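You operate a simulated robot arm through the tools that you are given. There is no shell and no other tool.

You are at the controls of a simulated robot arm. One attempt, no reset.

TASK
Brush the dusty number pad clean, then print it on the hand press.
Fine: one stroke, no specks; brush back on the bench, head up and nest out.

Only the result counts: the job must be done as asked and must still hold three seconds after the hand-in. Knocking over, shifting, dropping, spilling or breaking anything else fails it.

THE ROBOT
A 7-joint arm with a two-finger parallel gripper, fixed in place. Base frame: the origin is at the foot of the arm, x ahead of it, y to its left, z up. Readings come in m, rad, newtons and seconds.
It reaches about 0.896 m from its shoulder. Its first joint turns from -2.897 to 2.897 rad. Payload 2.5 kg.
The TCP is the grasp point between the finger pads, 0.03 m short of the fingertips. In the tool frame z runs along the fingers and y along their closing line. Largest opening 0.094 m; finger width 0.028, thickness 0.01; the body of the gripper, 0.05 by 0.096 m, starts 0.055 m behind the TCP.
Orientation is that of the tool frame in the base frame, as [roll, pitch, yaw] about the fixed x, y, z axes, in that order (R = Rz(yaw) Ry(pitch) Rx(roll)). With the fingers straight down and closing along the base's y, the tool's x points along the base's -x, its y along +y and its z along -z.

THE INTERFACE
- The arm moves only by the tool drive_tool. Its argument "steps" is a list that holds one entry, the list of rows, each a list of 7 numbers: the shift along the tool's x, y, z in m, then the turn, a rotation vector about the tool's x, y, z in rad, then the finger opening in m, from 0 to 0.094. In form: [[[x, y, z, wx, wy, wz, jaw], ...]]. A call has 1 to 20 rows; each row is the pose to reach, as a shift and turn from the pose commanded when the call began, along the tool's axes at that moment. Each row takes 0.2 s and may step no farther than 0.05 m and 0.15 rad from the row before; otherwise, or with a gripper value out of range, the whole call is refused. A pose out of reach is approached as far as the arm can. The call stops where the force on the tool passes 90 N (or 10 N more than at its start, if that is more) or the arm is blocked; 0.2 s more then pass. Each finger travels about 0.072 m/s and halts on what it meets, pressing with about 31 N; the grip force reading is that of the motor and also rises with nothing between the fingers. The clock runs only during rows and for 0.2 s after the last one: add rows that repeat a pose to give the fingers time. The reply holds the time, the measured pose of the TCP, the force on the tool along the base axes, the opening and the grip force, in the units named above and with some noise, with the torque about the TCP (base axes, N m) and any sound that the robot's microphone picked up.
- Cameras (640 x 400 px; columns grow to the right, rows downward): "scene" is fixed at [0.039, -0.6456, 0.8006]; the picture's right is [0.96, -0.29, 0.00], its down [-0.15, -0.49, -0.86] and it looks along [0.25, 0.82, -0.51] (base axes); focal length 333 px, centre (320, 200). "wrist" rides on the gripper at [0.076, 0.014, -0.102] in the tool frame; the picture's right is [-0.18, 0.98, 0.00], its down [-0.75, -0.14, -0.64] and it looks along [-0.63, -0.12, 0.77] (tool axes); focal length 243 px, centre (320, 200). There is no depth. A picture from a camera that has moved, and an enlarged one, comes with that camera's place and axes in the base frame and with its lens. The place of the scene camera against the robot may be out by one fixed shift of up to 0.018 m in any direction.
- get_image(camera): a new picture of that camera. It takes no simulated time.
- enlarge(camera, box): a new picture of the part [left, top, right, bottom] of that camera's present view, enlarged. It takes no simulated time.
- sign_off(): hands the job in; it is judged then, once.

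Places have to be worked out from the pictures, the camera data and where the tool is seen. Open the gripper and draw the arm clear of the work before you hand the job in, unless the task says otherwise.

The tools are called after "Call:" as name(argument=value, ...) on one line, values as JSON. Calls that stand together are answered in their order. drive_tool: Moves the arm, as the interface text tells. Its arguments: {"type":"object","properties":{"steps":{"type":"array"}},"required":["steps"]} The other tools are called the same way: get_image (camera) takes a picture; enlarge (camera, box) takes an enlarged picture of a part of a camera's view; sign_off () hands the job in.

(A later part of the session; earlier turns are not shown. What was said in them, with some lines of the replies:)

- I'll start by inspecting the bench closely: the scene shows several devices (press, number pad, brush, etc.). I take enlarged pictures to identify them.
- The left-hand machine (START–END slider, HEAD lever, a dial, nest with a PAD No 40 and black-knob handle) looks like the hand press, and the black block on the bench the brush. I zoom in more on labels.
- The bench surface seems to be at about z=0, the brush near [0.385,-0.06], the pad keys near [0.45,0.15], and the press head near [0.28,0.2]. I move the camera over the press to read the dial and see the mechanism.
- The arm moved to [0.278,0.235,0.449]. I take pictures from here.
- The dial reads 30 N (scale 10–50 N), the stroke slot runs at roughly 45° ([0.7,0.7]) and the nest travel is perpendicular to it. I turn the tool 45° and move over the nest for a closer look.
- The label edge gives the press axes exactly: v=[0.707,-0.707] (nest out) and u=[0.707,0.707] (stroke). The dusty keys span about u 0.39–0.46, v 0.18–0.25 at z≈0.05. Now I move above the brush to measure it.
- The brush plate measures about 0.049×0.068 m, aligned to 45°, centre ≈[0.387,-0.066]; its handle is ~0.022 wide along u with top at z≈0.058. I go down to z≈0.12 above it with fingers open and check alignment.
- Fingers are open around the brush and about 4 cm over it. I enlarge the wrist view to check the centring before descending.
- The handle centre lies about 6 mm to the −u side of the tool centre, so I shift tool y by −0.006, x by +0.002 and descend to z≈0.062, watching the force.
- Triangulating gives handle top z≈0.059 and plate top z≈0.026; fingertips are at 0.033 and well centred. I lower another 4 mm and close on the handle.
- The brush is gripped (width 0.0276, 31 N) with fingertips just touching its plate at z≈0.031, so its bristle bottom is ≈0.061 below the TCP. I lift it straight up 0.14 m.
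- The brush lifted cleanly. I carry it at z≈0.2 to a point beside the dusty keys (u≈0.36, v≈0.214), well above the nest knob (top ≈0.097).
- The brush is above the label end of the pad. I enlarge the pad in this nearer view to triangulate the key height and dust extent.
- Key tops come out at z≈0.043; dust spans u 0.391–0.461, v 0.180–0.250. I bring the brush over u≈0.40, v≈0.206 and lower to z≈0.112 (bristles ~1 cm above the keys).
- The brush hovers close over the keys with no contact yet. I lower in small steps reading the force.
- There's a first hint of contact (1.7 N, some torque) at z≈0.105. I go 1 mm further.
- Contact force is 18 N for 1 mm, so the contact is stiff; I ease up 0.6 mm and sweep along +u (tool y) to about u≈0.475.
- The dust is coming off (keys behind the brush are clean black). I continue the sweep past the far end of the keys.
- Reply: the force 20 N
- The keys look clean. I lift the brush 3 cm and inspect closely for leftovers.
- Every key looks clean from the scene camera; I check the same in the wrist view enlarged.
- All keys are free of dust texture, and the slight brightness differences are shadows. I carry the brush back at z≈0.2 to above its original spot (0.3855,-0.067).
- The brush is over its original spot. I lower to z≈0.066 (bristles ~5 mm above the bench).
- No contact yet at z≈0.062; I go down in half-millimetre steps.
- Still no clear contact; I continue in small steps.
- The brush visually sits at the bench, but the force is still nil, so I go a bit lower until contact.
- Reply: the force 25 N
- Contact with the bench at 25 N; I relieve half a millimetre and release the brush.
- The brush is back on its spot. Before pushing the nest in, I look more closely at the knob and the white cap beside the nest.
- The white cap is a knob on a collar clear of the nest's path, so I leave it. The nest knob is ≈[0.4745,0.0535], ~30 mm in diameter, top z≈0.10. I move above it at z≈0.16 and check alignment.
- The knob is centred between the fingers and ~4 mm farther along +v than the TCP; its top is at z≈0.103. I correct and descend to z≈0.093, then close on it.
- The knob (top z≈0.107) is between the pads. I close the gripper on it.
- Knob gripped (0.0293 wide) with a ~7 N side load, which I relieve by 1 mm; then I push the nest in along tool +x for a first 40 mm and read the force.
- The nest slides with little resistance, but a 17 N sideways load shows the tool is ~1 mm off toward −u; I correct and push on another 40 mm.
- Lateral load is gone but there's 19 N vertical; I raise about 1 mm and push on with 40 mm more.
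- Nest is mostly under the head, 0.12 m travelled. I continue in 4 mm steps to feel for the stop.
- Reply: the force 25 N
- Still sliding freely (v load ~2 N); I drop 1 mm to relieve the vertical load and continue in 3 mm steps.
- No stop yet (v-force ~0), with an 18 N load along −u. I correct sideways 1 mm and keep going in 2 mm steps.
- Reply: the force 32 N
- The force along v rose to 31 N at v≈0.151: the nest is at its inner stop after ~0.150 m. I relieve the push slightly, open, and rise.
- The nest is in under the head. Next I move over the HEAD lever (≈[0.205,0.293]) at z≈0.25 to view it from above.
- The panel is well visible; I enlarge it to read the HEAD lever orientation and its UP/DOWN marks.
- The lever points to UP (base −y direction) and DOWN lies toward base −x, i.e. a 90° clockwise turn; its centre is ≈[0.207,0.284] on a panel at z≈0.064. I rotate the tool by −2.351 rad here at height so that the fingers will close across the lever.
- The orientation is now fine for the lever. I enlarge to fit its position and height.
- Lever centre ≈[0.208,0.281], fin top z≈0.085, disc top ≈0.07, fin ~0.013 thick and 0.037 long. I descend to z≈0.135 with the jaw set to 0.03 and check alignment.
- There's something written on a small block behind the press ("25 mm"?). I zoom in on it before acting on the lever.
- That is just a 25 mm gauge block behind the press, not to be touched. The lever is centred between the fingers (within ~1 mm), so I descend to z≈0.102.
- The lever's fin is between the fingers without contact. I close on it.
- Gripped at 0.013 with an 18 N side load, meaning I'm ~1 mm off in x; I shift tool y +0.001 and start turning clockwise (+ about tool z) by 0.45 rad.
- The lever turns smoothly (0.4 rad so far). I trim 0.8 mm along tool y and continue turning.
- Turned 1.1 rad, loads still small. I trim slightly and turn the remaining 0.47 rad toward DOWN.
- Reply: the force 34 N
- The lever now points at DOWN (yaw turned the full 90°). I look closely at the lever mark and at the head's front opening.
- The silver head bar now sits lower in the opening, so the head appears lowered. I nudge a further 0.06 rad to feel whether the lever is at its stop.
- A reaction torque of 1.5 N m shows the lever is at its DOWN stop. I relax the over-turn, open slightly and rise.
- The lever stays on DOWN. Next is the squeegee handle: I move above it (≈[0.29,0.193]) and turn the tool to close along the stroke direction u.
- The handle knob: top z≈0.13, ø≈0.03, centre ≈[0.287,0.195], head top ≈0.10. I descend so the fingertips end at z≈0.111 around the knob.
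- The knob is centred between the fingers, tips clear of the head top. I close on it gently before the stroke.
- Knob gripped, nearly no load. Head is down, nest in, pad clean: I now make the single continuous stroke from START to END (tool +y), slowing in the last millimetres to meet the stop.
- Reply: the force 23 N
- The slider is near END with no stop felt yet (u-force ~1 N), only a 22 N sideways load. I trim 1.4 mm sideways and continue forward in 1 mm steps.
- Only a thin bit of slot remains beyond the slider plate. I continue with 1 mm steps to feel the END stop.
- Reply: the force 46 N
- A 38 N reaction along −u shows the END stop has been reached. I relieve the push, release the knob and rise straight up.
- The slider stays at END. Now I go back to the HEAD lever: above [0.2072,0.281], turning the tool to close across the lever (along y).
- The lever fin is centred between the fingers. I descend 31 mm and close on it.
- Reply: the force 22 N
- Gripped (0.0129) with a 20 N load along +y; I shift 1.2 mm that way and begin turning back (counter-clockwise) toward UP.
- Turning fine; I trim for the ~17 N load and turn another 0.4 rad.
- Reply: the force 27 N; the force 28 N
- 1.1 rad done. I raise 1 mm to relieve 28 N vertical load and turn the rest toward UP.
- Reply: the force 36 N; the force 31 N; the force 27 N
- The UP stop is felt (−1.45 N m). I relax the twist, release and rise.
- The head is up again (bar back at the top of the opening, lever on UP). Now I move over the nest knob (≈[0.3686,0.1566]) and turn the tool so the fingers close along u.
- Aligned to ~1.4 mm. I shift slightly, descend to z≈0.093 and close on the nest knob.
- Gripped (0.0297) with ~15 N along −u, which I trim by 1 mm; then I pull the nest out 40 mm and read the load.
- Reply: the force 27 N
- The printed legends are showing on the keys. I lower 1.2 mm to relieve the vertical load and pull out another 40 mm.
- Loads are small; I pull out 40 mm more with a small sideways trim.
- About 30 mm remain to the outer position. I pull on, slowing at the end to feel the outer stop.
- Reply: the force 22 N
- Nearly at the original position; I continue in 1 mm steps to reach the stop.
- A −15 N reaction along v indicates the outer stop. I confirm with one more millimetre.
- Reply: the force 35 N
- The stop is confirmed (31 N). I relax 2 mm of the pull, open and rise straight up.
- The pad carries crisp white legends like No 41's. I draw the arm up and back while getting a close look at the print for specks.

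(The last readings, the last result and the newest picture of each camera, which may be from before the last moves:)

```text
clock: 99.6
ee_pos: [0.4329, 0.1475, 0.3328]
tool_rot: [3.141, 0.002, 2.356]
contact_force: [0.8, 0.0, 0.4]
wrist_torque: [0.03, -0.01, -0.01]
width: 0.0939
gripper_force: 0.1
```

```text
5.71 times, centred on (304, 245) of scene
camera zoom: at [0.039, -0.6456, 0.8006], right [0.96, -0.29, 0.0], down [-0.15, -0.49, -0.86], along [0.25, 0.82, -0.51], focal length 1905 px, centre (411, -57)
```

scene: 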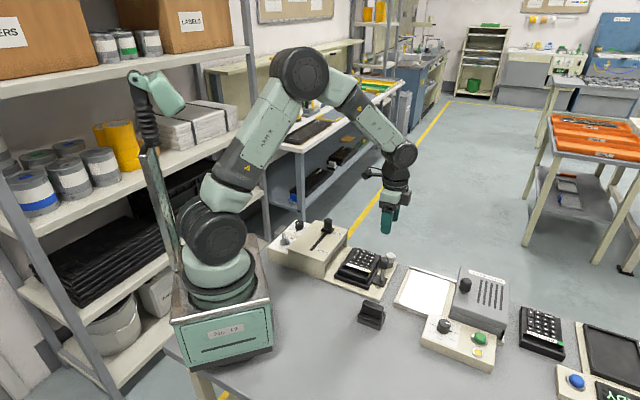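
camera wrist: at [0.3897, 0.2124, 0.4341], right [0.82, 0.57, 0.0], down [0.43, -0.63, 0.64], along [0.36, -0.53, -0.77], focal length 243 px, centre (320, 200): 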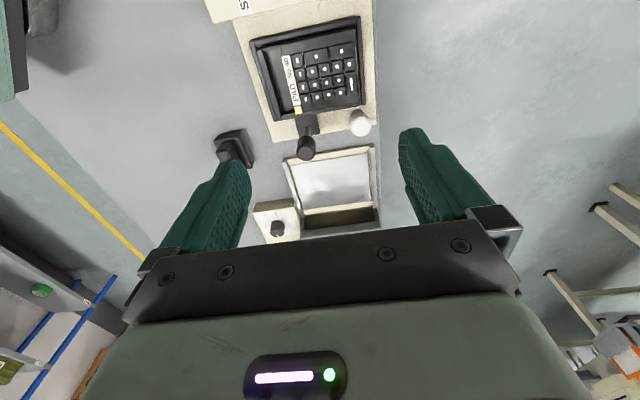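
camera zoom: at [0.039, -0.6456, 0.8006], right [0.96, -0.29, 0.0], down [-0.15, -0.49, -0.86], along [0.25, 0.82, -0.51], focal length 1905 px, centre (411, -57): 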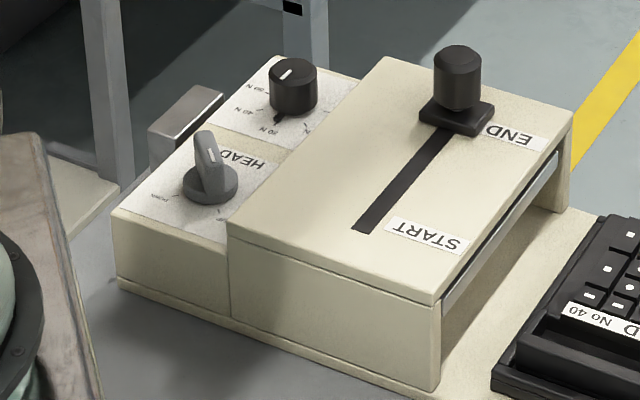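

All looks right; one last close check of the whole key field for specks and missing legends, compared with No 41.

Call:
enlarge(camera="wrist", box=[245, 10, 375, 125])

Call:
enlarge(camera="scene", box=[348, 242, 388, 272])

Call:
enlarge(camera="scene", box=[512, 300, 572, 350])

```text
3.48 times, centred on (310, 68) of wrist
camera zoom: at [0.3897, 0.2124, 0.4341], right [0.82, 0.57, 0.0], down [0.43, -0.63, 0.64], along [0.36, -0.53, -0.77], focal length 844 px, centre (355, 661)
```

zoom: 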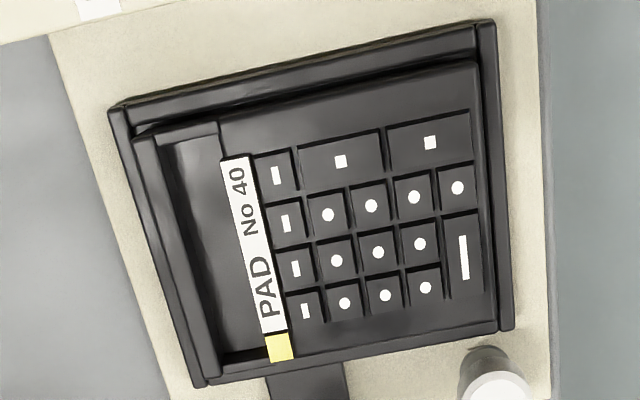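

```text
13.33 times, centred on (368, 257) of scene
camera zoom: at [0.039, -0.6456, 0.8006], right [0.96, -0.29, 0.0], down [-0.15, -0.49, -0.86], along [0.25, 0.82, -0.51], focal length 4446 px, centre (-320, -560)
```

zoom: 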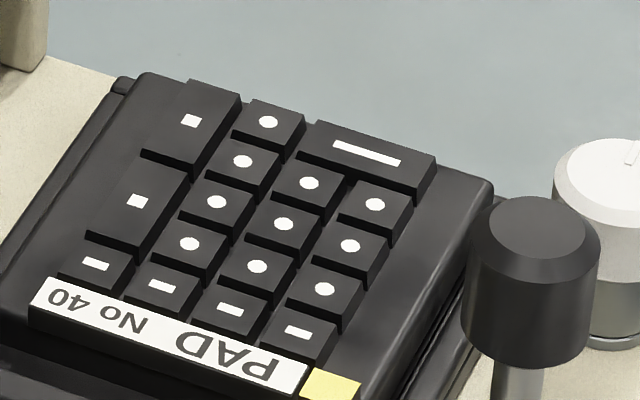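

```text
8.00 times, centred on (542, 325) of scene
camera zoom: at [0.039, -0.6456, 0.8006], right [0.96, -0.29, 0.0], down [-0.15, -0.49, -0.86], along [0.25, 0.82, -0.51], focal length 2667 px, centre (-1456, -800)
```

zoom: 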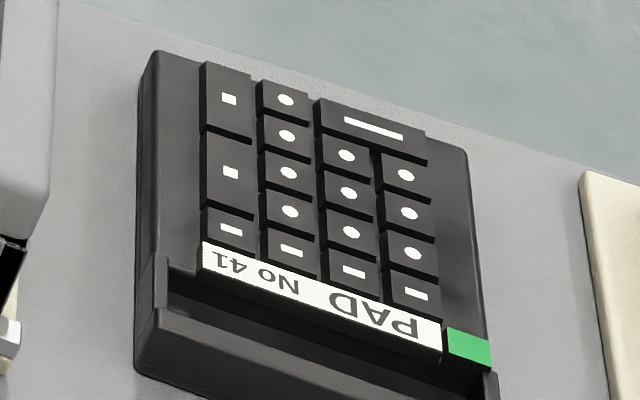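

The print matches No 41 with no specks, the brush is on the bench, the head is up, and the nest is out. I raise the open gripper well clear.

Call:
drive_tool(steps=[[[0, 0, -0.03, 0, 0, 0, 0.094], [0, 0, -0.06, 0, 0, 0, 0.094], [0, 0, -0.1, 0, 0, 0, 0.094], [0, 0, -0.1, 0, 0, 0, 0.094]]])

Call:
get_image(camera="scene")

```text
clock: 100.6
ee_pos: [0.4343, 0.1478, 0.4326]
tool_rot: [-3.141, 0.0, 2.357]
contact_force: [0.2, -0.3, -0.2]
wrist_torque: [0.04, -0.02, 0.0]
width: 0.0941
gripper_force: 0.0
```

```text
taken
```

scene: 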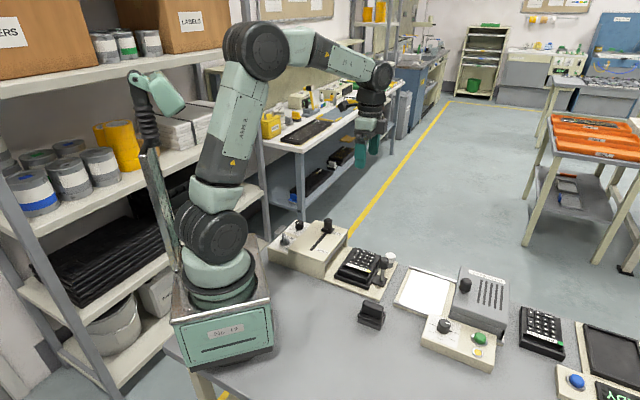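

The arm is clear with the gripper open, and the final scene shows everything in its place, so I hand the job in.

Call:
sign_off()

```text
The job is handed in.
```

I brushed the dust off the number pad (No 40), printed it on the hand press, and handed the job in. The judge's verdict has not come back yet.

- **Print:** I brushed the keys once, with no dust left to see. I then made a single press stroke from START to the END stop. The keys now carry the same white legends as pad No 41, and I saw no specks in close-up views from both cameras.
- **End state:** The brush is back on its spot on the bench. The head lever is at its UP stop and the nest is pulled out to its outer stop. The arm is raised clear with the gripper open.
- **Left as found:** I left the force dial at 30 N because the task named no setting. I also left the squeegee slider at END rather than moving it back to START.

In the last few millimetres, the stroke paused briefly three times while I eased the slider onto its stop. It only ever moved forward.
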